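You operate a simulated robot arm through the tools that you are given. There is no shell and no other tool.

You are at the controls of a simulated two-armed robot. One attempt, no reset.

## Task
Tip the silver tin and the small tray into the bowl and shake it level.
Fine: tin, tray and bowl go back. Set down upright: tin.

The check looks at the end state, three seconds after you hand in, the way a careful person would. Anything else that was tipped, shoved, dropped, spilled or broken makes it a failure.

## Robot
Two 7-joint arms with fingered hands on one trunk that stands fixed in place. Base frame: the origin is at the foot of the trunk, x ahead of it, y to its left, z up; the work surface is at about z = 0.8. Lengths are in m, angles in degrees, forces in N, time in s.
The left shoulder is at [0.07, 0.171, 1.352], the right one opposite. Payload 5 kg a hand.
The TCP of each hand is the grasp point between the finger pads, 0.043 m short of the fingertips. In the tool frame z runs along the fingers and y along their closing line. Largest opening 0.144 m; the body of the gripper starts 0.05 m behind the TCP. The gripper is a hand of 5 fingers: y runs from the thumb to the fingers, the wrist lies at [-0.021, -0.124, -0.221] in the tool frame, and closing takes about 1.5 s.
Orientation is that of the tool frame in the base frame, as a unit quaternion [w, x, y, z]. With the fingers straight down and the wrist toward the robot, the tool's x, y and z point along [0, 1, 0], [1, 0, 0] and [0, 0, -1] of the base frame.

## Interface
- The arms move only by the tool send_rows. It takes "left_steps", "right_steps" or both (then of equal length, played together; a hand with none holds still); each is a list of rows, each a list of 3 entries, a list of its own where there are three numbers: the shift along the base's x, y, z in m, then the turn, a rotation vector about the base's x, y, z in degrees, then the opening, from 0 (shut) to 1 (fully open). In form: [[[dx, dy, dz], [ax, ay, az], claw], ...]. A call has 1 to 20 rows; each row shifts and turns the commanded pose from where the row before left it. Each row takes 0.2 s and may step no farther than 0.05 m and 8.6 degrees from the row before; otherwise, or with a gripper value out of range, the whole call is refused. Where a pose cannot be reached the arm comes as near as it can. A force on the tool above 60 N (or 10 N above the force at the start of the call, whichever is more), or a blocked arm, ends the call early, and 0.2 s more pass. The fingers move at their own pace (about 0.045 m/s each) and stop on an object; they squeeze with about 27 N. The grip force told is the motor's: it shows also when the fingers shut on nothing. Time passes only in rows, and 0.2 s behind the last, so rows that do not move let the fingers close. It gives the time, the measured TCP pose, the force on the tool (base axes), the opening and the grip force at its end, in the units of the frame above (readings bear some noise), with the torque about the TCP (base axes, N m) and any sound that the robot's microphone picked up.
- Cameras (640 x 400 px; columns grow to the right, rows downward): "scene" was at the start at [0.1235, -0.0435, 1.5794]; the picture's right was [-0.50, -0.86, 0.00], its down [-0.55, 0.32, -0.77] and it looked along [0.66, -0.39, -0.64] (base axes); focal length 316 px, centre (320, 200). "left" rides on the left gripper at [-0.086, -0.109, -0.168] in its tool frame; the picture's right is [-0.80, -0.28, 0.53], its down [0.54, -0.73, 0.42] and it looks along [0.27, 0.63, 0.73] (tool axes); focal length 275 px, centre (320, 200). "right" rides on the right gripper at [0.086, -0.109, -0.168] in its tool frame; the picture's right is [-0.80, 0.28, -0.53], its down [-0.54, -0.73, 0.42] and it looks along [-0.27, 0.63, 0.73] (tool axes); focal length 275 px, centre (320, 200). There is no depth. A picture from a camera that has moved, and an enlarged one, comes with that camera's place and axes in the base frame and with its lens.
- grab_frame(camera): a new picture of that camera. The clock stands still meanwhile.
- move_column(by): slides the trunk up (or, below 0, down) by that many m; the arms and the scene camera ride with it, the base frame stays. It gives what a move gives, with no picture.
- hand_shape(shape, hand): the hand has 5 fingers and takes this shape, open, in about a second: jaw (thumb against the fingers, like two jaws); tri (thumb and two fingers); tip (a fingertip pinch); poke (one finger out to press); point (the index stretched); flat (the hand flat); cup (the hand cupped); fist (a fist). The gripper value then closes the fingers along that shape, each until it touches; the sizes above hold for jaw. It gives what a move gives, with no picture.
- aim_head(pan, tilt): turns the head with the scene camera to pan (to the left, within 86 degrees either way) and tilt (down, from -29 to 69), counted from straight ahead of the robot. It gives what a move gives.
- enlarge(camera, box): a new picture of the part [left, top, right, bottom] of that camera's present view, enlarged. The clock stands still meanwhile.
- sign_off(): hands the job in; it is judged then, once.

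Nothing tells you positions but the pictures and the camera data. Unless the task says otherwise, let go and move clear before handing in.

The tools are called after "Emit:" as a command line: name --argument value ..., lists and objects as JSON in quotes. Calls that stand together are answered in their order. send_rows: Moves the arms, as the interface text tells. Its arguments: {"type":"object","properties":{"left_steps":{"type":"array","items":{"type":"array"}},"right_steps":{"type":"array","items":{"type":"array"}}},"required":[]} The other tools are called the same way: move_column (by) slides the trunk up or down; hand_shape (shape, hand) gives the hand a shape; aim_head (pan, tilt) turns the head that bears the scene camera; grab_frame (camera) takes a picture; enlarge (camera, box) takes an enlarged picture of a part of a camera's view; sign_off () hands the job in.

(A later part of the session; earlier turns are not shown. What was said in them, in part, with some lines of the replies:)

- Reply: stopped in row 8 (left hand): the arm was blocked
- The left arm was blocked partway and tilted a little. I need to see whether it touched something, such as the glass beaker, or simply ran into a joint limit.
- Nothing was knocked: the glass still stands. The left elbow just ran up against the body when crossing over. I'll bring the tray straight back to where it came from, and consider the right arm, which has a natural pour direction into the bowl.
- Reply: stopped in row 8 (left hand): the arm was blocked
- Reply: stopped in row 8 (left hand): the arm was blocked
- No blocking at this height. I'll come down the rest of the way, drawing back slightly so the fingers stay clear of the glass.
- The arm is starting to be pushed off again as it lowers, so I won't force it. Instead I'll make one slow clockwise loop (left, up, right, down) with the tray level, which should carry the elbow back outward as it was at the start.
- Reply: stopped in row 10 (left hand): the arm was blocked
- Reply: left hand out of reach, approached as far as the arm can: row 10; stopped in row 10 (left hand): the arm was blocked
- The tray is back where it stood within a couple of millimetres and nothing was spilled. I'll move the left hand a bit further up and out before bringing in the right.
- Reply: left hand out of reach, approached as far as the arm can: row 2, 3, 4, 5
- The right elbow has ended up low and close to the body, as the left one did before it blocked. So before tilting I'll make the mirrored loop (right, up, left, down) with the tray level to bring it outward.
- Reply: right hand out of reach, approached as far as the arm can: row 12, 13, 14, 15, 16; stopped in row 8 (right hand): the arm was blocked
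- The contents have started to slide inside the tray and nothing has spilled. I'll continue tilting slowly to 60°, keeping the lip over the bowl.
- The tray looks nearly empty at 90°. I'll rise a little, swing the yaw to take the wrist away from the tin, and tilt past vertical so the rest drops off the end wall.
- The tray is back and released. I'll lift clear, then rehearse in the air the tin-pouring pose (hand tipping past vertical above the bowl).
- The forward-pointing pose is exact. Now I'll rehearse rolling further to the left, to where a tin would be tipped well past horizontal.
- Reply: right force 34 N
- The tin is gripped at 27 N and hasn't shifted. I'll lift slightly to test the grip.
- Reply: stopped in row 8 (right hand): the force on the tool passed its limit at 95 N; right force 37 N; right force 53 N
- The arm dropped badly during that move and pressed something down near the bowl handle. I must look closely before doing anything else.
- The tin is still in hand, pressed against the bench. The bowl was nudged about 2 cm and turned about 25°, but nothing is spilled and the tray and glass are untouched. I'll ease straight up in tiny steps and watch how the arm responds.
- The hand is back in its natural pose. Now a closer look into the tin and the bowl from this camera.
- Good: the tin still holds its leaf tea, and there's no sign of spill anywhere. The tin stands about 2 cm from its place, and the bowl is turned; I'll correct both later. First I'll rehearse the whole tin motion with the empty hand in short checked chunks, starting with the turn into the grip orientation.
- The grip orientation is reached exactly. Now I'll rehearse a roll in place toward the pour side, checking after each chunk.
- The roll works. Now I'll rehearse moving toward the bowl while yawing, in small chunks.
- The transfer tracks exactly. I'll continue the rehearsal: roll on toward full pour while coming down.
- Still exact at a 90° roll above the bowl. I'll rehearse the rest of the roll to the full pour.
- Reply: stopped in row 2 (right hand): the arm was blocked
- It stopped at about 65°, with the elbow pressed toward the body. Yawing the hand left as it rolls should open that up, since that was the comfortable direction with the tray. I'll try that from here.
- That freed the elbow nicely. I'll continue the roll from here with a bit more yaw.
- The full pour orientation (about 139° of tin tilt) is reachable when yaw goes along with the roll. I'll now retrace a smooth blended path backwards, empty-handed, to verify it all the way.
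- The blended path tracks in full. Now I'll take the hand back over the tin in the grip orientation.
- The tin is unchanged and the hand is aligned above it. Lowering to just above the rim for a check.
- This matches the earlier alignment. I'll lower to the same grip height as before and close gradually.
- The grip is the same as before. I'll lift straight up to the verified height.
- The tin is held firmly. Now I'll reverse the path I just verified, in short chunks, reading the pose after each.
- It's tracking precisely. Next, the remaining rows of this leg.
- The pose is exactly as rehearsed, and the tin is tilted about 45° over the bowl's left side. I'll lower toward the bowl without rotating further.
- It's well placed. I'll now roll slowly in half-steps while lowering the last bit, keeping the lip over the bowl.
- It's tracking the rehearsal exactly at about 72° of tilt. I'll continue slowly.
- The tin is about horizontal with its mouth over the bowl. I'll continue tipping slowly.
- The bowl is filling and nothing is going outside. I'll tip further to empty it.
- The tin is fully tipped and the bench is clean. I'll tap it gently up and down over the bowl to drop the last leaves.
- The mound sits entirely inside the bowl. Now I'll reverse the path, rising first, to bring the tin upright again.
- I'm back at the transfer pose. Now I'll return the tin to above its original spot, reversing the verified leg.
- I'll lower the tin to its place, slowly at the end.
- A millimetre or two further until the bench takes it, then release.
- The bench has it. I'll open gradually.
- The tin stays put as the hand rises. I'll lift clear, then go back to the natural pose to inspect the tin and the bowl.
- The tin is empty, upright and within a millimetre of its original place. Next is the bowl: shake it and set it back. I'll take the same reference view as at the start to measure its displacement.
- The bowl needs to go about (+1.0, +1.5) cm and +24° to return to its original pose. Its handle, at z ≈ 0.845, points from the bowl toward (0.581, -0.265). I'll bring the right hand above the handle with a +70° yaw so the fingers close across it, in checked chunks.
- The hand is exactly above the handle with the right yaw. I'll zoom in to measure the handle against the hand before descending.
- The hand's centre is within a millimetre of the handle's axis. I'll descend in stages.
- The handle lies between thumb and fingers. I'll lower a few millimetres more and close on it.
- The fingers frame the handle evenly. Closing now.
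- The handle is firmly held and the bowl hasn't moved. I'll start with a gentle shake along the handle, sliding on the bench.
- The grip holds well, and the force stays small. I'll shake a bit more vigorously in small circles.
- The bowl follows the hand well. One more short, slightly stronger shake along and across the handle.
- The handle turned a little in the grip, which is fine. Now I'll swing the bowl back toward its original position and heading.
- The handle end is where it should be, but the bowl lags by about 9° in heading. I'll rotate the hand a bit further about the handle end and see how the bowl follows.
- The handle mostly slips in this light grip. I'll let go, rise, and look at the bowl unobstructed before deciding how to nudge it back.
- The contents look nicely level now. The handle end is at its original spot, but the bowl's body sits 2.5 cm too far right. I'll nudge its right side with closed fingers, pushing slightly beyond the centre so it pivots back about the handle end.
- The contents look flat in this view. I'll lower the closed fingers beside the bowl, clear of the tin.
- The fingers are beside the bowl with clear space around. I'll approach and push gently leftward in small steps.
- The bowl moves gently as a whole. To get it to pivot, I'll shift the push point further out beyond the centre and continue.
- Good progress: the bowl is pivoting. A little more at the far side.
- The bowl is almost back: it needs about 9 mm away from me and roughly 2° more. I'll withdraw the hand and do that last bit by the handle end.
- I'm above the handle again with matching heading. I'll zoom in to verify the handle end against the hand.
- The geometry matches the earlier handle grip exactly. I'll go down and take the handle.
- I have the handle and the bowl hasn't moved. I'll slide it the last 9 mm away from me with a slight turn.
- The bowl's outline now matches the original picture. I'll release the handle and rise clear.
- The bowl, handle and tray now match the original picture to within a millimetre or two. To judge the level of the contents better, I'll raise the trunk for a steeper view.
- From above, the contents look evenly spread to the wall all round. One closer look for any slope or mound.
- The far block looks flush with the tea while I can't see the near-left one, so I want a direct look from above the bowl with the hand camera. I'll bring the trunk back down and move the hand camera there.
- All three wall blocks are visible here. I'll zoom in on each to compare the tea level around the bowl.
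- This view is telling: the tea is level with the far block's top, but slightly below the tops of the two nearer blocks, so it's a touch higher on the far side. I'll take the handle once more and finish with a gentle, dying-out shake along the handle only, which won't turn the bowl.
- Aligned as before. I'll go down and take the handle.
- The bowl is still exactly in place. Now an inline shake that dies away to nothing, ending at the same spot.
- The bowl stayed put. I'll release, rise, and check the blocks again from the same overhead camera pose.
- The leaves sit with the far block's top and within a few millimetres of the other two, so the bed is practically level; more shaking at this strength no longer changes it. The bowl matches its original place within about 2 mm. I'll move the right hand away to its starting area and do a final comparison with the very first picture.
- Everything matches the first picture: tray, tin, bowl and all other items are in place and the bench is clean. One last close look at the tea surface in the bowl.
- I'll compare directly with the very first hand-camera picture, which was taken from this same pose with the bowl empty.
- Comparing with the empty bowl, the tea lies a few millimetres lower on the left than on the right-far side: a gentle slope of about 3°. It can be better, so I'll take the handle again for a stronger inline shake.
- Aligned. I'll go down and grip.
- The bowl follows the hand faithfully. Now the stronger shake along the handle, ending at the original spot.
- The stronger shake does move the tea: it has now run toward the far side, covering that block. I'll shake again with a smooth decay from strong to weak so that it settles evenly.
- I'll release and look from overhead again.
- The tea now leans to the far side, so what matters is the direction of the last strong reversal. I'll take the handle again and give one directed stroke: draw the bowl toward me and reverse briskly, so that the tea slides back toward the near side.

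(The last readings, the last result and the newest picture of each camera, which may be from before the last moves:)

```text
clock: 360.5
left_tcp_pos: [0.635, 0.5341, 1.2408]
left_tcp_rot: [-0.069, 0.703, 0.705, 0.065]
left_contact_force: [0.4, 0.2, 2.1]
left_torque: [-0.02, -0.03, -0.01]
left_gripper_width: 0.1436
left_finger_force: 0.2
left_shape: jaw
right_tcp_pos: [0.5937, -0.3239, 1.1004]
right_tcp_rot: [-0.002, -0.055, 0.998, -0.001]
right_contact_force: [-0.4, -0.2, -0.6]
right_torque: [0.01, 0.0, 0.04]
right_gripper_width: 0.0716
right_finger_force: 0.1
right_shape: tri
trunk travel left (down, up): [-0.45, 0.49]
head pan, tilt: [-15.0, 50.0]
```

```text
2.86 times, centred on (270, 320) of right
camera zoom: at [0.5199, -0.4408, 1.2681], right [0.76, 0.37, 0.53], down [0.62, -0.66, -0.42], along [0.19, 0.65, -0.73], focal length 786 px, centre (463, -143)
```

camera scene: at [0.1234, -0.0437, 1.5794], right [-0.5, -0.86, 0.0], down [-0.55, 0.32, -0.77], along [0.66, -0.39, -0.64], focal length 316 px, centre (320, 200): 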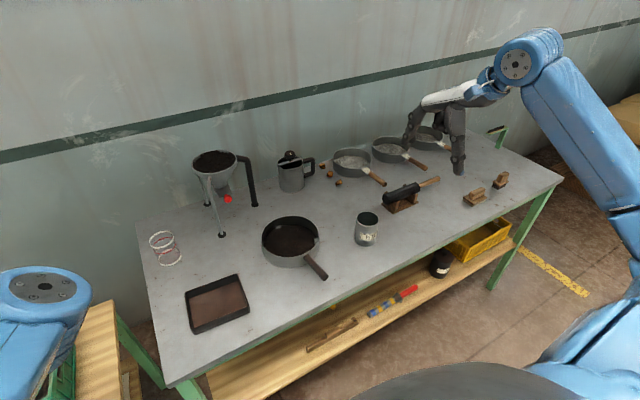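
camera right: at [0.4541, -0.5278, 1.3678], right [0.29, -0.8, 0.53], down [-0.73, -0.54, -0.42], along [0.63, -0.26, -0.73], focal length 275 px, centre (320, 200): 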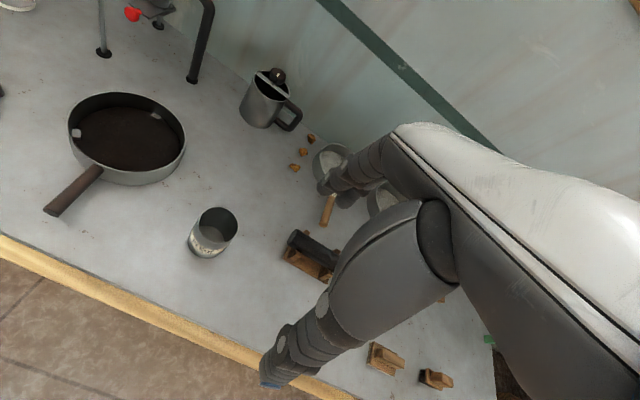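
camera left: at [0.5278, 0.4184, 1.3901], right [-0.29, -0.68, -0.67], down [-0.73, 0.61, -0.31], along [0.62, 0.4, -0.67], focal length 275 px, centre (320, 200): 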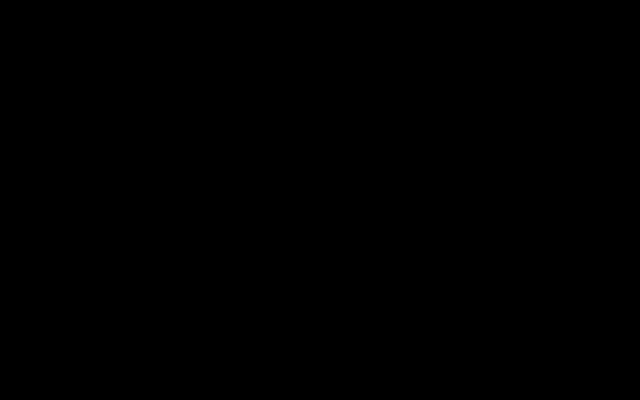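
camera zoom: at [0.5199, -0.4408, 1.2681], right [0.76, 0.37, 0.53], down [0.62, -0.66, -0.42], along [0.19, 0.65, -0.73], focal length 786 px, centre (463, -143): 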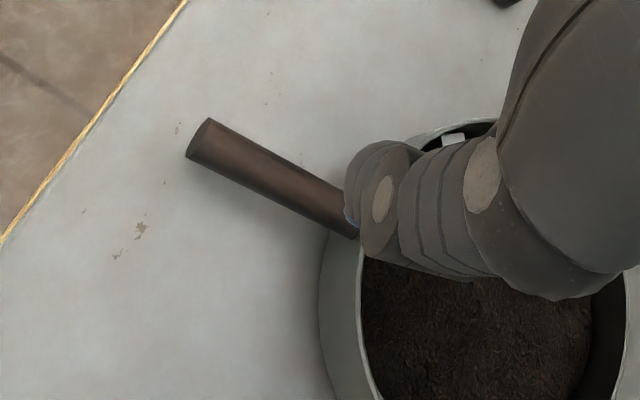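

Aligned. Going down to grip, then a slow push away to prepare the stroke.

Emit:
send_rows --right_steps '[[[0, 0, -0.025], [0, 0, 0], 0.5], [[0, 0, -0.04], [0, 0, 0], 0.5], [[0, 0, -0.04], [0, 0, 0], 0.5], [[0, 0, -0.04], [0, 0, 0], 0.5], [[0, 0, -0.035], [0, 0, 0], 0.5], [[0, 0, -0.03], [0, 0, 0], 0.5], [[0, 0, -0.017], [0, 0, 0], 0.5], [[0, 0, -0.008], [0, 0, 0], 0.5], [[0, 0, 0], [0, 0, 0], 0.5]]'

Emit:
send_rows --right_steps '[[[0, 0, 0], [0, 0, 0], 0.35], [[0, 0, 0], [0, 0, 0], 0.25], [[0, 0, 0], [0, 0, 0], 0.15], [[0, 0, 0], [0, 0, 0], 0.08], [[0, 0, 0], [0, 0, 0], 0], [[0, 0, 0], [0, 0, 0], 0], [[0, 0, 0], [0, 0, 0], 0]]'

Emit:
send_rows --right_steps '[[[0.006, 0.0005, 0], [0, 0, 0], 0], [[0.01, 0.0008, 0], [0, 0, 0], 0], [[0.01, 0.0008, 0], [0, 0, 0], 0], [[0.01, 0.0008, 0], [0, 0, 0], 0], [[0.01, 0.0008, 0], [0, 0, 0], 0], [[0.008, 0.0006, 0], [0, 0, 0], 0], [[0.004, 0.0003, 0], [0, 0, 0], 0], [[0, 0, 0], [0, 0, 0], 0]]'

Emit:
enlarge --camera "scene" --box '[220, 120, 420, 245]'

```text
clock: 362.5
left_tcp_pos: [0.6352, 0.5347, 1.2406]
left_tcp_rot: [-0.069, 0.703, 0.705, 0.065]
left_contact_force: [-0.3, 0.3, 0.2]
left_torque: [0.02, -0.02, -0.02]
left_gripper_width: 0.1438
left_finger_force: 0.1
left_shape: jaw
right_tcp_pos: [0.5941, -0.3239, 0.8655]
right_tcp_rot: [-0.001, -0.055, 0.998, -0.001]
right_contact_force: [0.6, -0.6, 0.5]
right_torque: [-0.01, 0.0, -0.03]
right_gripper_width: 0.0719
right_finger_force: 0.1
right_shape: tri
trunk travel left (down, up): [-0.45, 0.49]
head pan, tilt: [-15.0, 50.0]
```

```text
clock: 364.1
left_tcp_pos: [0.6355, 0.5341, 1.2413]
left_tcp_rot: [-0.069, 0.703, 0.705, 0.065]
left_contact_force: [-0.4, -0.2, 0.1]
left_torque: [0.0, -0.05, -0.01]
left_gripper_width: 0.1437
left_finger_force: 0.0
left_shape: jaw
right_tcp_pos: [0.5926, -0.3254, 0.8637]
right_tcp_rot: [-0.001, -0.055, 0.999, -0.001]
right_contact_force: [-0.8, -0.3, -0.7]
right_torque: [0.03, 0.05, 0.05]
right_gripper_width: 0.012
right_finger_force: 26.7
right_shape: tri
trunk travel left (down, up): [-0.45, 0.49]
head pan, tilt: [-15.0, 50.0]
```

```text
clock: 365.9
left_tcp_pos: [0.6346, 0.5348, 1.2421]
left_tcp_rot: [-0.069, 0.703, 0.705, 0.065]
left_contact_force: [0.9, -0.1, 0.3]
left_torque: [0.02, 0.03, 0.0]
left_gripper_width: 0.1439
left_finger_force: 0.1
left_shape: jaw
right_tcp_pos: [0.6506, -0.3198, 0.8644]
right_tcp_rot: [-0.002, -0.055, 0.998, -0.001]
right_contact_force: [-1.3, 0.3, -0.3]
right_torque: [0.04, 0.05, 0.0]
right_gripper_width: 0.0121
right_finger_force: 27.0
right_shape: tri
trunk travel left (down, up): [-0.45, 0.49]
head pan, tilt: [-15.0, 50.0]
```

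```text
3.20 times, centred on (320, 182) of scene
camera zoom: at [0.1243, -0.0206, 1.565], right [-0.26, -0.97, 0.0], down [-0.74, 0.2, -0.64], along [0.62, -0.17, -0.77], focal length 1010 px, centre (320, 256)
```

zoom: 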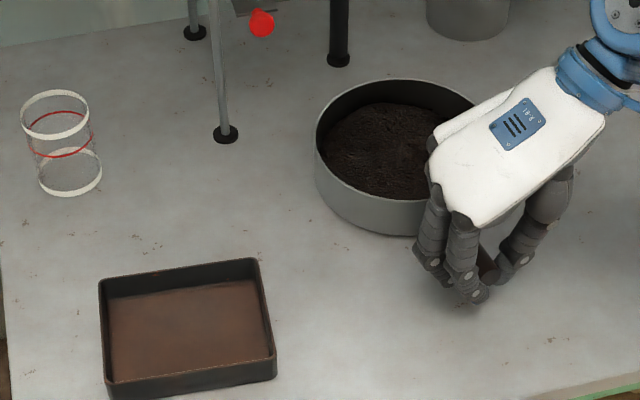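

Now the stroke: accelerate gently toward me, reverse briskly, then slow down gently.

Emit:
send_rows --right_steps '[[[-0.0179, -0.0015, 0], [0, 0, 0], 0], [[-0.0329, -0.0027, 0], [0, 0, 0], 0], [[-0.0458, -0.0038, 0], [0, 0, 0], 0], [[0.0399, 0.0033, 0], [0, 0, 0], 0], [[0.0279, 0.0023, 0], [0, 0, 0], 0], [[0.0149, 0.0012, 0], [0, 0, 0], 0], [[0.005, 0.0004, 0], [0, 0, 0], 0], [[0, 0, 0], [0, 0, 0], 0]]'

Emit:
enlarge --camera "scene" --box '[220, 100, 420, 225]'

Emit:
enlarge --camera "scene" --box '[310, 130, 390, 200]'

```text
clock: 367.7
left_tcp_pos: [0.635, 0.5344, 1.2407]
left_tcp_rot: [-0.069, 0.703, 0.705, 0.065]
left_contact_force: [0.7, 0.4, 0.4]
left_torque: [0.04, -0.02, 0.01]
left_gripper_width: 0.1437
left_finger_force: 0.1
left_shape: jaw
right_tcp_pos: [0.644, -0.3211, 0.8646]
right_tcp_rot: [-0.001, -0.055, 0.998, -0.001]
right_contact_force: [1.5, -0.2, -0.5]
right_torque: [0.03, 0.04, 0.01]
right_gripper_width: 0.0124
right_finger_force: 26.8
right_shape: tri
trunk travel left (down, up): [-0.45, 0.49]
head pan, tilt: [-15.0, 50.0]
```

```text
3.20 times, centred on (320, 162) of scene
camera zoom: at [0.1242, -0.0207, 1.565], right [-0.26, -0.97, 0.0], down [-0.74, 0.2, -0.64], along [0.62, -0.17, -0.77], focal length 1010 px, centre (320, 320)
```

zoom: 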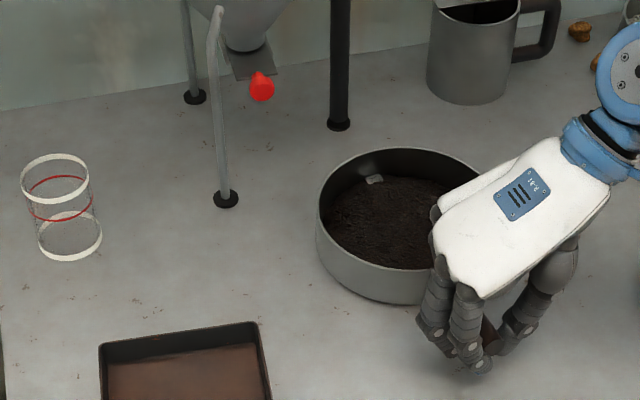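

```text
5.71 times, centred on (350, 165) of scene
camera zoom: at [0.1242, -0.0207, 1.565], right [-0.26, -0.97, 0.0], down [-0.74, 0.2, -0.64], along [0.62, -0.17, -0.77], focal length 1803 px, centre (149, 400)
```

zoom: 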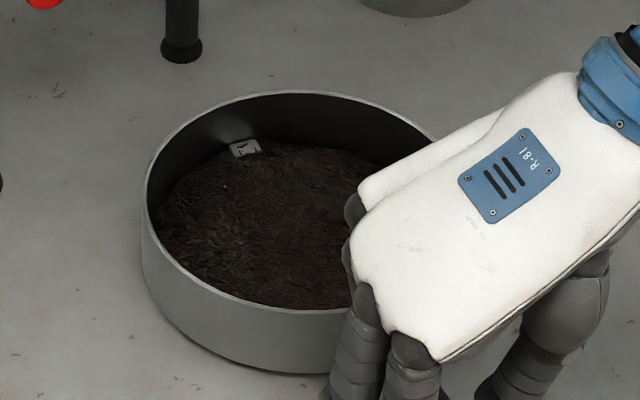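

That worked: the far block is visible again. I'll draw the bowl slowly back to its place and check all around.

Emit:
send_rows --right_steps '[[[-0.004, -0.0003, 0], [0, 0, 0], 0], [[-0.007, -0.0006, 0], [0, 0, 0], 0], [[-0.008, -0.0007, 0], [0, 0, 0], 0], [[-0.008, -0.0007, 0], [0, 0, 0], 0], [[-0.008, -0.0007, 0], [0, 0, 0], 0], [[-0.008, -0.0007, 0], [0, 0, 0], 0], [[-0.006, -0.0005, 0], [0, 0, 0], 0], [[-0.003, -0.0003, 0], [0, 0, 0], 0], [[0, 0, 0], [0, 0, 0], 0]]'

Emit:
enlarge --camera "scene" --box '[220, 120, 420, 245]'

```text
clock: 369.7
left_tcp_pos: [0.6355, 0.5343, 1.2413]
left_tcp_rot: [-0.069, 0.703, 0.704, 0.064]
left_contact_force: [0.0, -0.6, -0.2]
left_torque: [0.01, -0.01, 0.01]
left_gripper_width: 0.1438
left_finger_force: 0.0
left_shape: jaw
right_tcp_pos: [0.5906, -0.3248, 0.8648]
right_tcp_rot: [0.0, -0.054, 0.999, -0.001]
right_contact_force: [0.4, 0.7, 0.1]
right_torque: [0.03, 0.01, 0.01]
right_gripper_width: 0.0125
right_finger_force: 26.7
right_shape: tri
trunk travel left (down, up): [-0.45, 0.49]
head pan, tilt: [-15.0, 50.0]
```

```text
3.20 times, centred on (320, 182) of scene
camera zoom: at [0.1246, -0.0205, 1.565], right [-0.26, -0.97, 0.0], down [-0.74, 0.2, -0.64], along [0.62, -0.17, -0.77], focal length 1010 px, centre (320, 256)
```

zoom: 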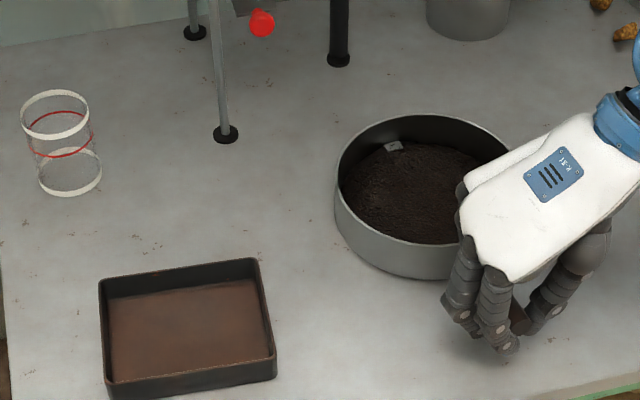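

Released view needed: I'll let go, rise and look from the overhead camera pose.

Emit:
send_rows --right_steps '[[[0, 0, 0], [0, 0, 0], 0.12], [[0, 0, 0], [0, 0, 0], 0.25], [[0, 0, 0], [0, 0, 0], 0.4], [[0, 0, 0], [0, 0, 0], 0.5], [[0, 0, 0], [0, 0, 0], 0.5], [[0, 0, 0], [0, 0, 0], 0.5]]'

Emit:
send_rows --right_steps '[[[0, 0, 0.015], [0, 0, 0], 0.5], [[0, 0, 0.03], [0, 0, 0], 0.5], [[0, 0, 0.04], [0, 0, 0], 0.5], [[0, 0, 0.04], [0, 0, 0], 0.5], [[0, 0, 0.04], [0, 0, 0], 0.5], [[0, 0, 0.04], [0, 0, -4], 0.5], [[0, 0, 0.03], [0, 0, -5.5], 0.5], [[0, 0, 0], [0, 0, 0], 0.5]]'

Emit:
send_rows --right_steps '[[[0.004, -0.0107, 0], [0, 0, -8], 0.5], [[0.008, -0.015, 0], [0, 0, -8], 0.5], [[0.01, -0.017, 0], [0, 0, -8], 0.5], [[0.018, -0.018, 0], [0, 0, -8], 0.5], [[0.022, -0.018, 0], [0, 0, -8], 0.5], [[0.022, -0.016, 0], [0, 0, -8], 0.5], [[0, 0, 0], [0, 0, 0], 0.5]]'

Emit:
send_rows --right_steps '[[[0.022, -0.014, 0], [0, 0, -8], 0.5], [[0.024, -0.002, 0], [0, 0, -8], 0.5], [[0.024, 0, 0], [0, 0, -8], 0.5], [[0.024, 0.003, 0], [0, 0, -8], 0.5], [[0.022, 0.005, 0], [0, 0, -6.8], 0.5], [[0, 0, 0], [0, 0, 0], 0.5]]'

Emit:
enlarge --camera "right" --box '[40, 200, 230, 370]'

Emit:
enlarge --camera "scene" --box '[220, 120, 420, 245]'

```text
clock: 371.1
left_tcp_pos: [0.6341, 0.535, 1.2425]
left_tcp_rot: [-0.069, 0.703, 0.704, 0.065]
left_contact_force: [0.2, -0.2, -0.7]
left_torque: [0.02, 0.0, -0.04]
left_gripper_width: 0.1439
left_finger_force: 0.1
left_shape: jaw
right_tcp_pos: [0.5902, -0.3245, 0.8647]
right_tcp_rot: [-0.002, -0.055, 0.998, -0.001]
right_contact_force: [0.2, -0.4, -0.9]
right_torque: [-0.01, 0.0, -0.02]
right_gripper_width: 0.0713
right_finger_force: 0.1
right_shape: tri
trunk travel left (down, up): [-0.45, 0.49]
head pan, tilt: [-15.0, 50.0]
```

```text
clock: 372.9
left_tcp_pos: [0.6354, 0.5353, 1.2425]
left_tcp_rot: [-0.07, 0.703, 0.705, 0.065]
left_contact_force: [-0.8, 0.0, -1.3]
left_torque: [-0.03, 0.02, 0.0]
left_gripper_width: 0.1438
left_finger_force: 0.0
left_shape: jaw
right_tcp_pos: [0.591, -0.3244, 1.1003]
right_tcp_rot: [-0.002, 0.029, 1.0, -0.001]
right_contact_force: [0.5, 0.2, 0.8]
right_torque: [0.02, 0.04, -0.01]
right_gripper_width: 0.0719
right_finger_force: 0.1
right_shape: tri
trunk travel left (down, up): [-0.45, 0.49]
head pan, tilt: [-15.0, 50.0]
```

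```text
clock: 374.5
left_tcp_pos: [0.6346, 0.5338, 1.2414]
left_tcp_rot: [-0.07, 0.703, 0.705, 0.065]
left_contact_force: [0.2, -0.5, -0.5]
left_torque: [0.01, 0.0, 0.0]
left_gripper_width: 0.1437
left_finger_force: 0.0
left_shape: jaw
right_tcp_pos: [0.6742, -0.42, 1.0991]
right_tcp_rot: [-0.002, 0.433, 0.902, 0.0]
right_contact_force: [0.1, -0.6, 0.4]
right_torque: [0.01, 0.01, 0.0]
right_gripper_width: 0.0716
right_finger_force: 0.0
right_shape: tri
trunk travel left (down, up): [-0.45, 0.49]
head pan, tilt: [-15.0, 50.0]
```

```text
clock: 375.9
left_tcp_pos: [0.6358, 0.5338, 1.2426]
left_tcp_rot: [-0.069, 0.703, 0.705, 0.066]
left_contact_force: [-1.1, 0.6, 0.0]
left_torque: [-0.01, -0.01, 0.0]
left_gripper_width: 0.1438
left_finger_force: 0.1
left_shape: jaw
right_tcp_pos: [0.7909, -0.428, 1.0998]
right_tcp_rot: [-0.001, 0.708, 0.706, 0.001]
right_contact_force: [-1.4, 0.4, -0.7]
right_torque: [0.0, -0.01, 0.01]
right_gripper_width: 0.0716
right_finger_force: 0.0
right_shape: tri
trunk travel left (down, up): [-0.45, 0.49]
head pan, tilt: [-15.0, 50.0]
```

```text
2.35 times, centred on (135, 285) of right
camera zoom: at [0.6821, -0.3417, 1.2677], right [0.28, -0.8, 0.53], down [-0.73, -0.54, -0.42], along [0.63, -0.27, -0.73], focal length 648 px, centre (755, 0)
```

zoom: 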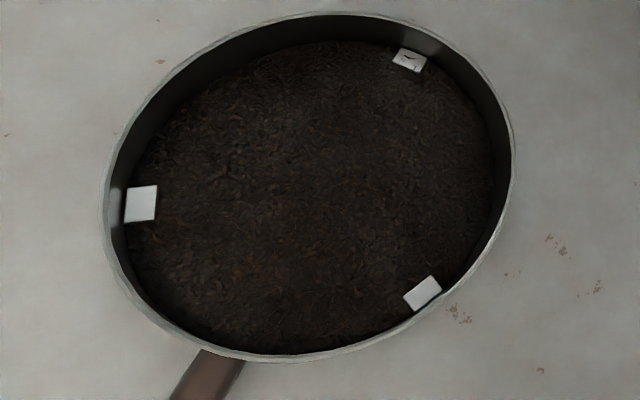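

```text
3.20 times, centred on (320, 182) of scene
camera zoom: at [0.1235, -0.0211, 1.5651], right [-0.26, -0.97, 0.0], down [-0.74, 0.2, -0.64], along [0.62, -0.17, -0.77], focal length 1010 px, centre (320, 256)
```

zoom: 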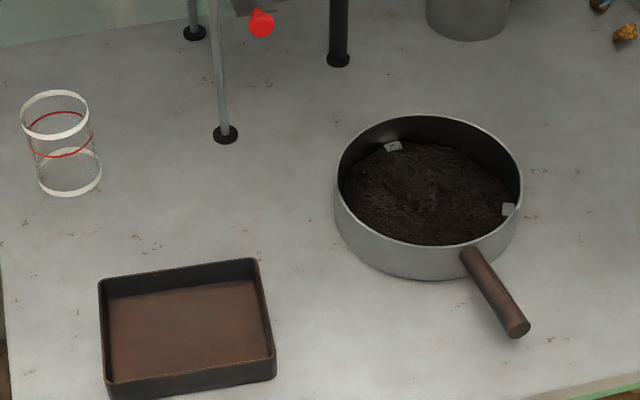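

The far block is flush again. I'll zoom in on each block to compare with the earlier pictures.

Emit:
enlarge --camera "right" --box '[65, 260, 125, 320]'

Emit:
enlarge --camera "right" --box '[135, 195, 205, 255]'

Emit:
enlarge --camera "right" --box '[150, 295, 220, 355]'

```text
6.67 times, centred on (95, 290) of right
camera zoom: at [0.6821, -0.3417, 1.2677], right [0.28, -0.8, 0.53], down [-0.73, -0.54, -0.42], along [0.63, -0.27, -0.73], focal length 1835 px, centre (1820, -400)
```

zoom: 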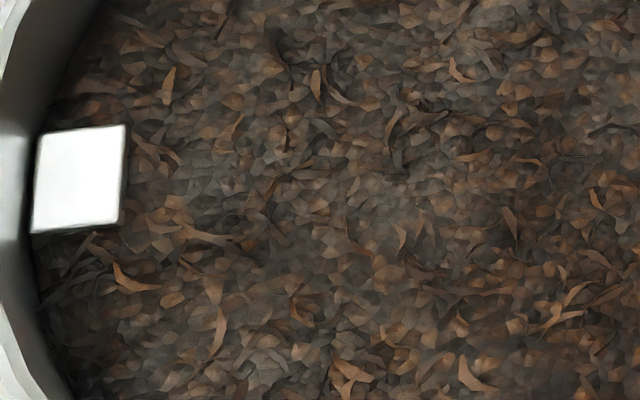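

```text
6.67 times, centred on (170, 225) of right
camera zoom: at [0.6821, -0.3417, 1.2677], right [0.28, -0.8, 0.53], down [-0.73, -0.54, -0.42], along [0.63, -0.27, -0.73], focal length 1835 px, centre (1320, 33)
```

zoom: 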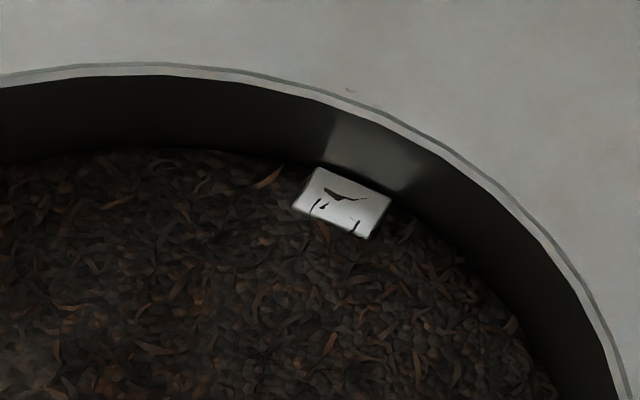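

```text
6.67 times, centred on (185, 325) of right
camera zoom: at [0.6821, -0.3417, 1.2677], right [0.28, -0.8, 0.53], down [-0.73, -0.54, -0.42], along [0.63, -0.27, -0.73], focal length 1835 px, centre (1220, -633)
```

zoom: 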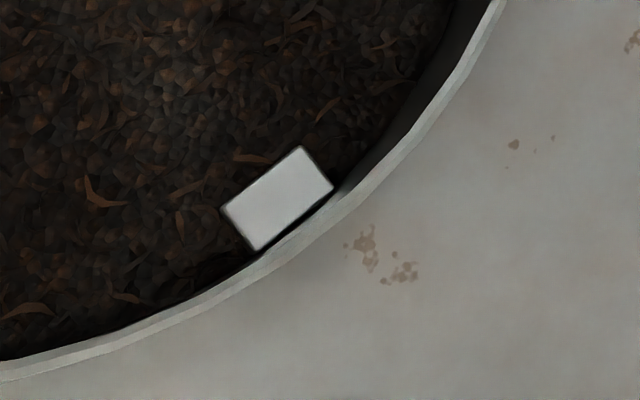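

It's better: the two near blocks now stand only a few millimetres proud. One more, slightly weaker stroke of the same kind should even it out.

Emit:
send_rows --right_steps '[[[-0.022, -0.005, 0], [0, 0, 7], 0.5], [[-0.024, -0.003, 0], [0, 0, 7.5], 0.5], [[-0.024, 0, 0], [0, 0, 7.5], 0.5], [[-0.024, 0.002, 0], [0, 0, 8], 0.5], [[-0.022, 0.014, 0], [0, 0, 8], 0.5], [[-0.022, 0.016, 0], [0, 0, 8], 0.5], [[0, 0, 0], [0, 0, 0], 0.5]]'

Emit:
send_rows --right_steps '[[[-0.022, 0.018, 0], [0, 0, 8], 0.5], [[-0.018, 0.018, 0], [0, 0, 8], 0.5], [[-0.01, 0.017, 0], [0, 0, 8], 0.5], [[-0.008, 0.015, 0], [0, 0, 8], 0.5], [[-0.003, 0.0107, 0], [0, 0, 8.5], 0.5], [[0, 0, 0], [0, 0, 8.6], 0.5], [[0, 0, 0], [0, 0, 1], 0.5], [[0, 0, 0], [0, 0, 0], 0.5]]'

Emit:
enlarge --camera "right" --box '[190, 250, 350, 390]'

```text
clock: 377.5
left_tcp_pos: [0.6348, 0.5347, 1.2424]
left_tcp_rot: [-0.069, 0.702, 0.706, 0.065]
left_contact_force: [-0.6, 0.3, 1.2]
left_torque: [0.0, 0.02, 0.02]
left_gripper_width: 0.1438
left_finger_force: 0.1
left_shape: jaw
right_tcp_pos: [0.6516, -0.4033, 1.0996]
right_tcp_rot: [-0.002, 0.375, 0.927, 0.0]
right_contact_force: [0.9, 0.0, 0.3]
right_torque: [-0.01, -0.05, 0.0]
right_gripper_width: 0.0717
right_finger_force: 0.0
right_shape: tri
trunk travel left (down, up): [-0.45, 0.49]
head pan, tilt: [-15.0, 50.0]
```

```text
clock: 379.3
left_tcp_pos: [0.6356, 0.5349, 1.2412]
left_tcp_rot: [-0.069, 0.703, 0.705, 0.065]
left_contact_force: [-0.5, 1.1, -0.2]
left_torque: [-0.04, 0.01, 0.02]
left_gripper_width: 0.1437
left_finger_force: 0.1
left_shape: jaw
right_tcp_pos: [0.5915, -0.3252, 1.1003]
right_tcp_rot: [-0.002, -0.053, 0.999, -0.001]
right_contact_force: [0.8, -0.6, 0.3]
right_torque: [-0.01, 0.05, -0.02]
right_gripper_width: 0.0716
right_finger_force: 0.0
right_shape: tri
trunk travel left (down, up): [-0.45, 0.49]
head pan, tilt: [-15.0, 50.0]
```

```text
2.86 times, centred on (270, 320) of right
camera zoom: at [0.5172, -0.441, 1.2685], right [0.76, 0.37, 0.53], down [0.62, -0.66, -0.42], along [0.2, 0.65, -0.73], focal length 786 px, centre (463, -143)
```

zoom: 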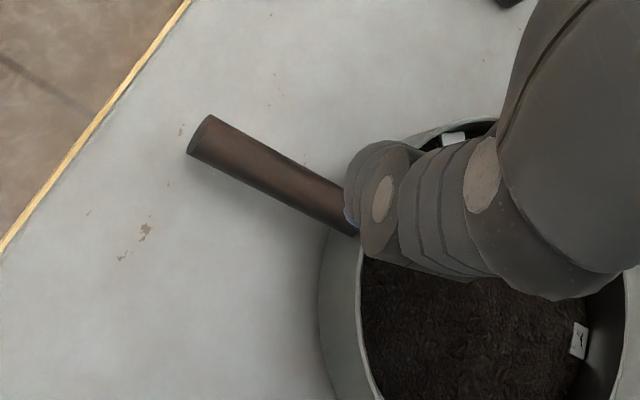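

Aligned. Gripping, then slowly pushing away to set up the stroke.

Emit:
send_rows --right_steps '[[[0, 0, -0.025], [0, 0, 0], 0.5], [[0, 0, -0.04], [0, 0, 0], 0.5], [[0, 0, -0.04], [0, 0, 0], 0.5], [[0, 0, -0.04], [0, 0, 0], 0.5], [[0, 0, -0.035], [0, 0, 0], 0.5], [[0, 0, -0.03], [0, 0, 0], 0.5], [[0, 0, -0.017], [0, 0, 0], 0.5], [[0, 0, -0.008], [0, 0, 0], 0.5], [[0, 0, 0], [0, 0, 0], 0.5]]'

Emit:
send_rows --right_steps '[[[0, 0, 0], [0, 0, 0], 0.35], [[0, 0, 0], [0, 0, 0], 0.25], [[0, 0, 0], [0, 0, 0], 0.15], [[0, 0, 0], [0, 0, 0], 0.08], [[0, 0, 0], [0, 0, 0], 0], [[0, 0, 0], [0, 0, 0], 0], [[0, 0, 0], [0, 0, 0], 0]]'

Emit:
send_rows --right_steps '[[[0.006, 0.0005, 0], [0, 0, 0], 0], [[0.01, 0.0008, 0], [0, 0, 0], 0], [[0.01, 0.0008, 0], [0, 0, 0], 0], [[0.01, 0.0008, 0], [0, 0, 0], 0], [[0.01, 0.0008, 0], [0, 0, 0], 0], [[0.008, 0.0006, 0], [0, 0, 0], 0], [[0.004, 0.0003, 0], [0, 0, 0], 0], [[0, 0, 0], [0, 0, 0], 0]]'

Emit:
send_rows --right_steps '[[[-0.0179, -0.0015, 0], [0, 0, 0], 0], [[-0.0329, -0.0027, 0], [0, 0, 0], 0], [[-0.0439, -0.0036, 0], [0, 0, 0], 0], [[0.0379, 0.0031, 0], [0, 0, 0], 0], [[0.0269, 0.0022, 0], [0, 0, 0], 0], [[0.0149, 0.0012, 0], [0, 0, 0], 0], [[0.005, 0.0004, 0], [0, 0, 0], 0], [[0, 0, 0], [0, 0, 0], 0]]'

Emit:
enlarge --camera "scene" --box '[310, 130, 390, 200]'

```text
clock: 381.3
left_tcp_pos: [0.6356, 0.534, 1.2415]
left_tcp_rot: [-0.069, 0.703, 0.705, 0.066]
left_contact_force: [0.2, 0.9, 0.2]
left_torque: [0.02, 0.02, -0.03]
left_gripper_width: 0.1438
left_finger_force: 0.0
left_shape: jaw
right_tcp_pos: [0.5914, -0.3241, 0.866]
right_tcp_rot: [-0.001, -0.054, 0.999, -0.001]
right_contact_force: [0.2, -0.4, -0.3]
right_torque: [-0.03, -0.03, -0.02]
right_gripper_width: 0.0717
right_finger_force: 0.1
right_shape: tri
trunk travel left (down, up): [-0.45, 0.49]
head pan, tilt: [-15.0, 50.0]
```

```text
clock: 382.9
left_tcp_pos: [0.6351, 0.5345, 1.2413]
left_tcp_rot: [-0.069, 0.703, 0.705, 0.065]
left_contact_force: [0.6, -0.6, -0.5]
left_torque: [0.0, -0.05, 0.0]
left_gripper_width: 0.1438
left_finger_force: 0.0
left_shape: jaw
right_tcp_pos: [0.5902, -0.3257, 0.8665]
right_tcp_rot: [-0.001, -0.053, 0.999, -0.001]
right_contact_force: [1.0, 0.0, 0.4]
right_torque: [-0.01, 0.01, -0.04]
right_gripper_width: 0.0123
right_finger_force: 27.0
right_shape: tri
trunk travel left (down, up): [-0.45, 0.49]
head pan, tilt: [-15.0, 50.0]
```

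```text
clock: 384.7
left_tcp_pos: [0.6355, 0.5342, 1.2423]
left_tcp_rot: [-0.069, 0.703, 0.705, 0.065]
left_contact_force: [-0.2, 0.6, 0.6]
left_torque: [0.0, 0.0, 0.0]
left_gripper_width: 0.1437
left_finger_force: 0.1
left_shape: jaw
right_tcp_pos: [0.6499, -0.3203, 0.865]
right_tcp_rot: [-0.002, -0.053, 0.999, -0.001]
right_contact_force: [-0.6, 0.1, 0.2]
right_torque: [0.04, 0.01, 0.01]
right_gripper_width: 0.0127
right_finger_force: 27.3
right_shape: tri
trunk travel left (down, up): [-0.45, 0.49]
head pan, tilt: [-15.0, 50.0]
```

```text
clock: 386.5
left_tcp_pos: [0.6357, 0.5361, 1.2425]
left_tcp_rot: [-0.069, 0.703, 0.705, 0.065]
left_contact_force: [-0.2, 0.2, 0.0]
left_torque: [0.01, -0.03, 0.04]
left_gripper_width: 0.1437
left_finger_force: 0.0
left_shape: jaw
right_tcp_pos: [0.6395, -0.3206, 0.8645]
right_tcp_rot: [0.0, -0.054, 0.999, 0.0]
right_contact_force: [0.9, 0.8, -0.5]
right_torque: [-0.01, -0.03, 0.01]
right_gripper_width: 0.0128
right_finger_force: 26.5
right_shape: tri
trunk travel left (down, up): [-0.45, 0.49]
head pan, tilt: [-15.0, 50.0]
```

```text
5.71 times, centred on (350, 165) of scene
camera zoom: at [0.1242, -0.0207, 1.565], right [-0.26, -0.97, 0.0], down [-0.74, 0.2, -0.64], along [0.62, -0.17, -0.77], focal length 1803 px, centre (149, 400)
```

zoom: 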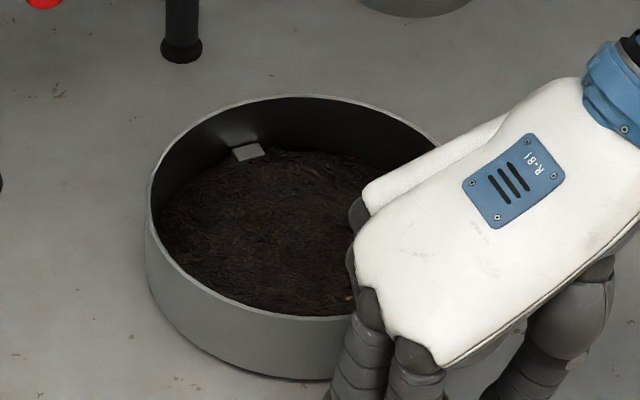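

The far block's top is now just clear. I'll draw the bowl slowly back and use the hand's yaw to correct its small heading error on the way.

Emit:
send_rows --right_steps '[[[-0.004, -0.0003, 0], [0, 0, -0.5], 0], [[-0.007, -0.0006, 0], [0, 0, -1], 0], [[-0.008, -0.0007, 0], [0, 0, -1], 0], [[-0.008, -0.0007, 0], [0, 0, -1], 0], [[-0.008, -0.0007, 0], [0, 0, -1], 0], [[-0.007, -0.0007, 0], [0, 0, -1], 0], [[-0.004, -0.0005, 0], [0, 0, -0.5], 0], [[-0.002, -0.0003, 0], [0, 0, 0], 0], [[0, 0, 0], [0, 0, 0], 0]]'

Emit:
enlarge --camera "scene" --box '[220, 120, 420, 245]'

```text
clock: 388.5
left_tcp_pos: [0.6353, 0.5346, 1.2408]
left_tcp_rot: [-0.07, 0.702, 0.705, 0.064]
left_contact_force: [0.2, 0.3, 0.1]
left_torque: [-0.02, -0.02, -0.01]
left_gripper_width: 0.144
left_finger_force: 0.0
left_shape: jaw
right_tcp_pos: [0.5919, -0.3265, 0.8658]
right_tcp_rot: [-0.001, 0.0, 1.0, -0.002]
right_contact_force: [0.1, 0.7, -0.5]
right_torque: [0.04, -0.01, 0.06]
right_gripper_width: 0.0128
right_finger_force: 26.6
right_shape: tri
trunk travel left (down, up): [-0.45, 0.49]
head pan, tilt: [-15.0, 50.0]
```

```text
3.20 times, centred on (320, 182) of scene
camera zoom: at [0.1246, -0.0205, 1.565], right [-0.26, -0.97, 0.0], down [-0.74, 0.2, -0.64], along [0.62, -0.17, -0.77], focal length 1010 px, centre (320, 256)
```

zoom: 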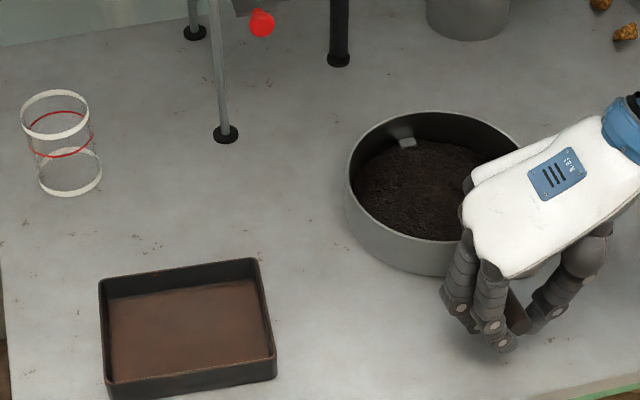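

The bowl's outline is within about 3 mm of the original. I'll release, rise and check the level and position.

Emit:
send_rows --right_steps '[[[0, 0, 0], [0, 0, 0], 0.12], [[0, 0, 0], [0, 0, 0], 0.25], [[0, 0, 0], [0, 0, 0], 0.4], [[0, 0, 0], [0, 0, 0], 0.5], [[0, 0, 0], [0, 0, 0], 0.5], [[0, 0, 0], [0, 0, 0], 0.5]]'

Emit:
send_rows --right_steps '[[[0, 0, 0.015], [0, 0, 0], 0.5], [[0, 0, 0.03], [0, 0, 0], 0.5], [[0, 0, 0.04], [0, 0, 0], 0.5], [[0, 0, 0.04], [0, 0, 0], 0.5], [[0, 0, 0.04], [0, 0, 0], 0.5], [[0, 0, 0.04], [0, 0, -2], 0.5], [[0, 0, 0.03], [0, 0, -2], 0.5], [[0, 0, 0], [0, 0, 0], 0.5]]'

Emit:
send_rows --right_steps '[[[0.004, -0.0087, 0], [0, 0, -8], 0.5], [[0.008, -0.015, 0], [0, 0, -8], 0.5], [[0.01, -0.017, 0], [0, 0, -8], 0.5], [[0.018, -0.018, 0], [0, 0, -8], 0.5], [[0.022, -0.018, 0], [0, 0, -8], 0.5], [[0.022, -0.016, 0], [0, 0, -8], 0.5], [[0, 0, 0], [0, 0, 0], 0.5]]'

Emit:
send_rows --right_steps '[[[0.022, -0.014, 0], [0, 0, -8], 0.5], [[0.024, -0.002, 0], [0, 0, -8], 0.5], [[0.024, 0, 0], [0, 0, -8], 0.5], [[0.024, 0.003, 0], [0, 0, -8], 0.5], [[0.022, 0.005, 0], [0, 0, -6], 0.5], [[0, 0, 0], [0, 0, 0], 0.5]]'

Emit:
enlarge --camera "right" --box '[40, 200, 230, 370]'

Emit:
enlarge --camera "scene" --box '[220, 120, 420, 245]'

Emit:
enlarge --camera "scene" --box '[320, 145, 400, 215]'

```text
clock: 389.9
left_tcp_pos: [0.6352, 0.5351, 1.2412]
left_tcp_rot: [-0.069, 0.703, 0.705, 0.066]
left_contact_force: [-0.2, -0.8, 0.5]
left_torque: [-0.01, 0.01, -0.01]
left_gripper_width: 0.1438
left_finger_force: 0.1
left_shape: jaw
right_tcp_pos: [0.592, -0.3257, 0.865]
right_tcp_rot: [-0.001, -0.001, 1.0, -0.001]
right_contact_force: [0.3, -0.5, 0.3]
right_torque: [-0.02, -0.03, 0.0]
right_gripper_width: 0.0712
right_finger_force: 0.0
right_shape: tri
trunk travel left (down, up): [-0.45, 0.49]
head pan, tilt: [-15.0, 50.0]
```

```text
clock: 391.7
left_tcp_pos: [0.6345, 0.5337, 1.2404]
left_tcp_rot: [-0.07, 0.702, 0.706, 0.065]
left_contact_force: [0.4, -0.7, 0.2]
left_torque: [0.01, -0.01, -0.01]
left_gripper_width: 0.1437
left_finger_force: 0.0
left_shape: jaw
right_tcp_pos: [0.5915, -0.3259, 1.0994]
right_tcp_rot: [-0.002, 0.035, 0.999, 0.0]
right_contact_force: [-0.3, 0.1, -0.1]
right_torque: [-0.01, 0.03, 0.0]
right_gripper_width: 0.0717
right_finger_force: 0.0
right_shape: tri
trunk travel left (down, up): [-0.45, 0.49]
head pan, tilt: [-15.0, 50.0]
```

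```text
clock: 393.3
left_tcp_pos: [0.6358, 0.5348, 1.2417]
left_tcp_rot: [-0.07, 0.703, 0.705, 0.065]
left_contact_force: [-0.9, 0.0, 0.9]
left_torque: [0.02, -0.02, -0.02]
left_gripper_width: 0.1438
left_finger_force: 0.1
left_shape: jaw
right_tcp_pos: [0.6749, -0.4197, 1.099]
right_tcp_rot: [-0.001, 0.438, 0.899, 0.0]
right_contact_force: [0.4, -0.2, 0.9]
right_torque: [-0.02, -0.02, 0.0]
right_gripper_width: 0.0715
right_finger_force: 0.1
right_shape: tri
trunk travel left (down, up): [-0.45, 0.49]
head pan, tilt: [-15.0, 50.0]
```

```text
clock: 394.7
left_tcp_pos: [0.6351, 0.5339, 1.2426]
left_tcp_rot: [-0.071, 0.703, 0.705, 0.066]
left_contact_force: [0.3, -0.1, 0.0]
left_torque: [0.01, -0.03, 0.0]
left_gripper_width: 0.144
left_finger_force: 0.0
left_shape: jaw
right_tcp_pos: [0.7893, -0.426, 1.099]
right_tcp_rot: [-0.002, 0.707, 0.707, 0.001]
right_contact_force: [-0.8, -0.8, -0.9]
right_torque: [0.03, -0.02, -0.04]
right_gripper_width: 0.0716
right_finger_force: 0.0
right_shape: tri
trunk travel left (down, up): [-0.45, 0.49]
head pan, tilt: [-15.0, 50.0]
```

```text
2.35 times, centred on (135, 285) of right
camera zoom: at [0.682, -0.3403, 1.2675], right [0.28, -0.8, 0.53], down [-0.73, -0.54, -0.42], along [0.63, -0.27, -0.73], focal length 648 px, centre (755, 0)
```

zoom: 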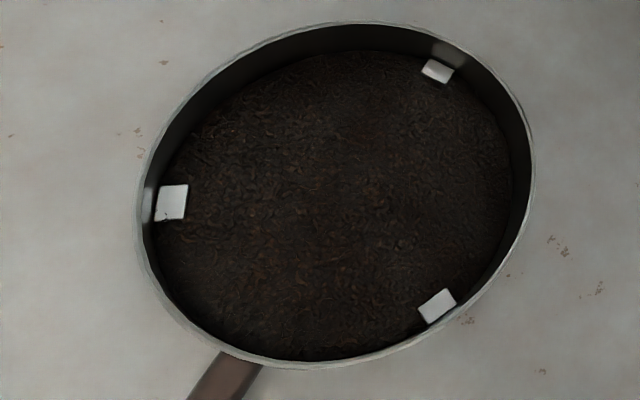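

```text
3.20 times, centred on (320, 182) of scene
camera zoom: at [0.1235, -0.0211, 1.5651], right [-0.26, -0.97, 0.0], down [-0.74, 0.2, -0.64], along [0.62, -0.17, -0.77], focal length 1010 px, centre (320, 256)
```

zoom: 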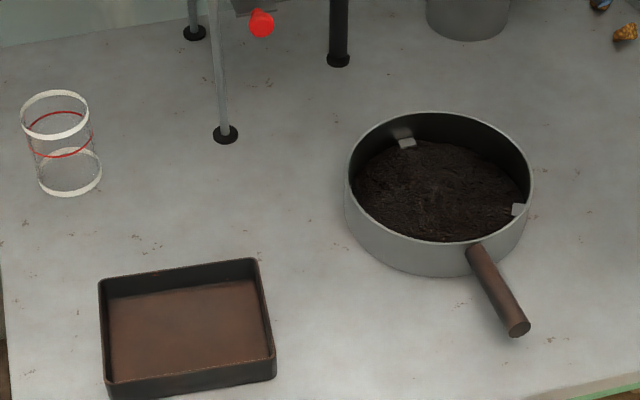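

```text
5.71 times, centred on (360, 180) of scene
camera zoom: at [0.1235, -0.0211, 1.5651], right [-0.26, -0.97, 0.0], down [-0.74, 0.2, -0.64], along [0.62, -0.17, -0.77], focal length 1803 px, centre (91, 314)
```

zoom: 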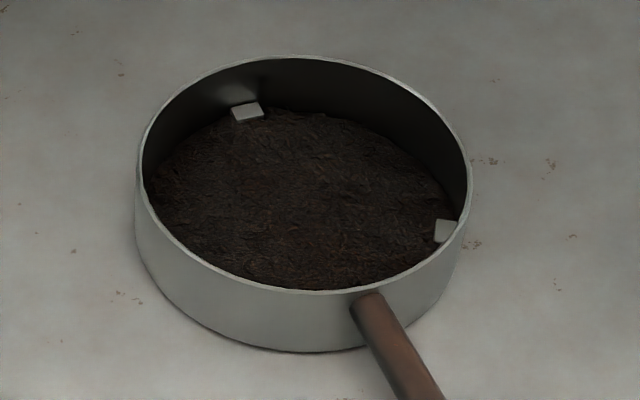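

All three block tops are visible and clean now. I'll zoom in on each to compare the tea level.

Emit:
enlarge --camera "right" --box '[75, 255, 135, 315]'

Emit:
enlarge --camera "right" --box '[150, 200, 220, 260]'

Emit:
enlarge --camera "right" --box '[150, 300, 220, 360]'

```text
6.67 times, centred on (105, 285) of right
camera zoom: at [0.682, -0.3403, 1.2675], right [0.28, -0.8, 0.53], down [-0.73, -0.54, -0.42], along [0.63, -0.27, -0.73], focal length 1835 px, centre (1753, -367)
```

zoom: 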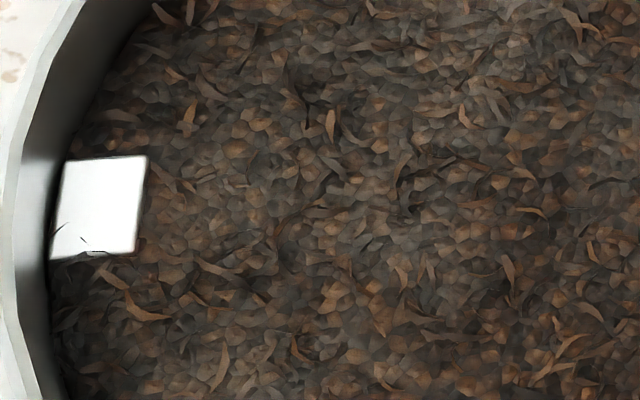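

```text
6.67 times, centred on (185, 230) of right
camera zoom: at [0.682, -0.3403, 1.2675], right [0.28, -0.8, 0.53], down [-0.73, -0.54, -0.42], along [0.63, -0.27, -0.73], focal length 1835 px, centre (1220, 0)
```

zoom: 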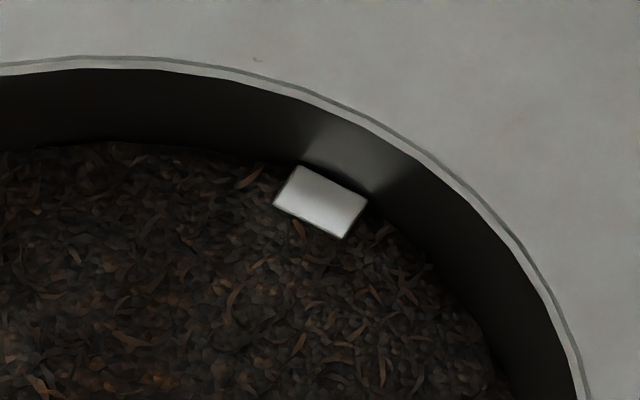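

```text
6.67 times, centred on (185, 330) of right
camera zoom: at [0.682, -0.3403, 1.2675], right [0.28, -0.8, 0.53], down [-0.73, -0.54, -0.42], along [0.63, -0.27, -0.73], focal length 1835 px, centre (1220, -667)
```

zoom: 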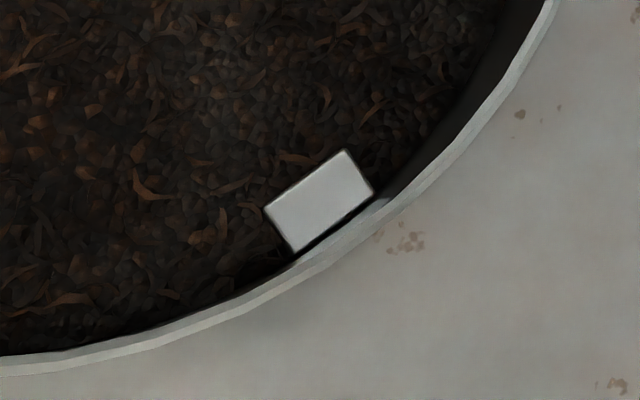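

Now it's properly level: the tea is flush with the left block and within 2–3 mm of the other two. The bowl sits within about 3 mm and 2° of its start. I'll leave it, move the right hand clear, and take a last full view.

Emit:
send_rows --right_steps '[[[-0.01, -0.01, 0.03], [0, 0, 0], 0.7], [[-0.025, -0.02, 0.02], [0, 0, 0], 1], [[-0.03, -0.025, 0.015], [0, 0, 0], 1], [[-0.03, -0.025, 0.01], [0, 0, 0], 1], [[-0.03, -0.025, 0.01], [0, 0, 0], 1], [[-0.03, -0.025, 0.01], [0, 0, 0], 1], [[-0.03, -0.025, 0.005], [0, 0, 0], 1], [[-0.03, -0.02, 0], [0, 0, 0], 1], [[-0.012, -0.01, 0], [0, 0, 0], 1], [[0, 0, 0], [0, 0, 0], 1]]'

Emit:
aim_head --pan -30.2 --tilt 39.8

Emit:
grab_frame --camera "scene"

Emit:
enlarge --camera "scene" --box '[130, 200, 330, 340]'

Emit:
enlarge --camera "scene" --box '[320, 110, 540, 250]'

Emit:
enlarge --camera "right" --box '[50, 80, 260, 260]'

```text
clock: 396.9
left_tcp_pos: [0.6358, 0.535, 1.2427]
left_tcp_rot: [-0.07, 0.703, 0.705, 0.064]
left_contact_force: [0.0, 0.6, -0.3]
left_torque: [0.01, 0.0, 0.0]
left_gripper_width: 0.1437
left_finger_force: 0.1
left_shape: jaw
right_tcp_pos: [0.565, -0.6099, 1.1987]
right_tcp_rot: [-0.002, 0.707, 0.708, -0.001]
right_contact_force: [0.5, 0.4, -0.5]
right_torque: [-0.01, 0.05, -0.05]
right_gripper_width: 0.1439
right_finger_force: 0.1
right_shape: tri
trunk travel left (down, up): [-0.45, 0.49]
head pan, tilt: [-15.0, 50.0]
```

```text
clock: 397.7
left_tcp_pos: [0.635, 0.5339, 1.2417]
left_tcp_rot: [-0.069, 0.703, 0.705, 0.066]
left_contact_force: [-0.3, 0.7, 0.0]
left_torque: [0.01, -0.03, 0.0]
left_gripper_width: 0.1437
left_finger_force: 0.2
left_shape: jaw
right_tcp_pos: [0.5644, -0.6101, 1.1982]
right_tcp_rot: [-0.002, 0.706, 0.708, 0.001]
right_contact_force: [0.0, 0.1, 0.9]
right_torque: [0.0, -0.01, 0.0]
right_gripper_width: 0.1438
right_finger_force: 0.3
right_shape: tri
trunk travel left (down, up): [-0.45, 0.49]
head pan, tilt: [-30.2, 39.8]
```

```text
taken
camera scene: at [0.1234, -0.0437, 1.5794], right [-0.5, -0.86, 0.0], down [-0.55, 0.32, -0.77], along [0.66, -0.39, -0.64], focal length 316 px, centre (320, 200)
```

scene: 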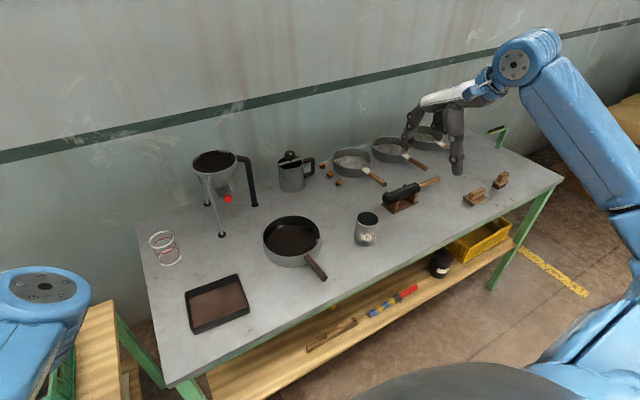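

```text
2.86 times, centred on (230, 270) of scene
camera zoom: at [0.1234, -0.0437, 1.5794], right [-0.5, -0.86, 0.0], down [-0.55, 0.32, -0.77], along [0.66, -0.39, -0.64], focal length 901 px, centre (577, 0)
```

zoom: 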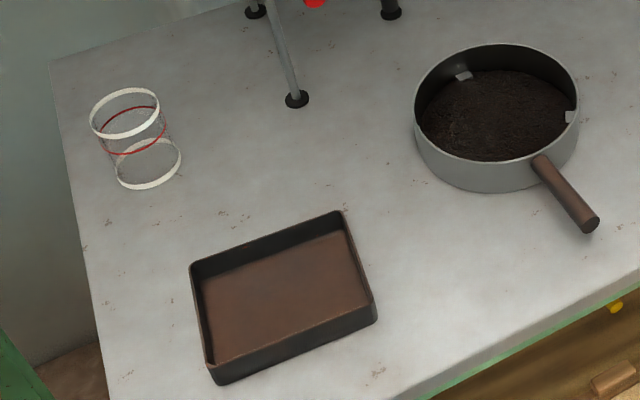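

```text
2.86 times, centred on (430, 180) of scene
camera zoom: at [0.1234, -0.0437, 1.5794], right [-0.5, -0.86, 0.0], down [-0.55, 0.32, -0.77], along [0.66, -0.39, -0.64], focal length 901 px, centre (6, 257)
```

zoom: 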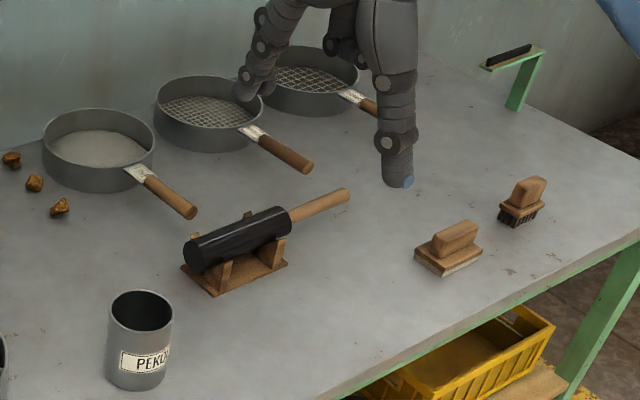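

```text
2.22 times, centred on (155, 170) of right
camera zoom: at [0.4553, -0.5249, 1.3678], right [0.29, -0.8, 0.53], down [-0.73, -0.54, -0.42], along [0.63, -0.26, -0.73], focal length 612 px, centre (687, 267)
```

zoom: 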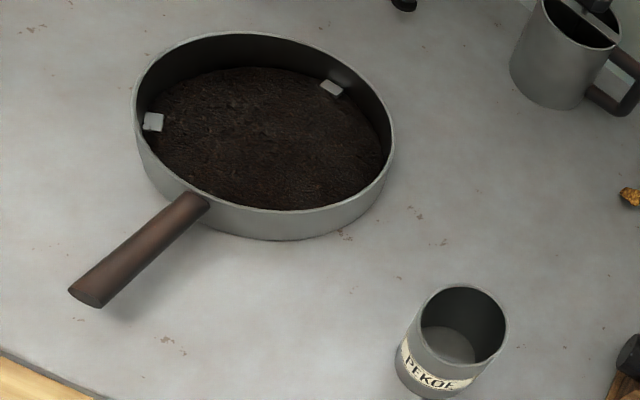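

The tin is empty and upright at its spot, the empty tray is in its place, the bowl is back with the tea level in it, and everything else is undisturbed. Both hands are clear, so I'm handing in.

Emit:
sign_off

```text
The job is handed in.
```

The job is handed in. The silver tin and the small tray are both emptied into the bowl and the tea is shaken level, with no tea visible on the bench.

- **Tin:** it stands upright and empty, within about a millimetre of its original spot.
- **Tray:** it is empty and back within a millimetre or two of where it was.
- **Bowl:** it is back within about 3 mm and 2° of its start. The tea sits flush with one of the three small blocks inside the wall and within 2–3 mm of the other two.
- **Everything else:** the last picture matches the first one. Both hands are clear of the bench.

It did not all go smoothly. While I was carrying the tin, the right arm dropped and pressed it onto the bench with up to 95 N. That nudged the bowl about 2 cm and turned it about 25°. The tin still held its tea and I saw no spill. I could not tell whether a little tea left the tin at that moment; if it did, the bowl is the likeliest place. I set the tin down, regripped it and poured it properly, and moved the bowl back afterwards.
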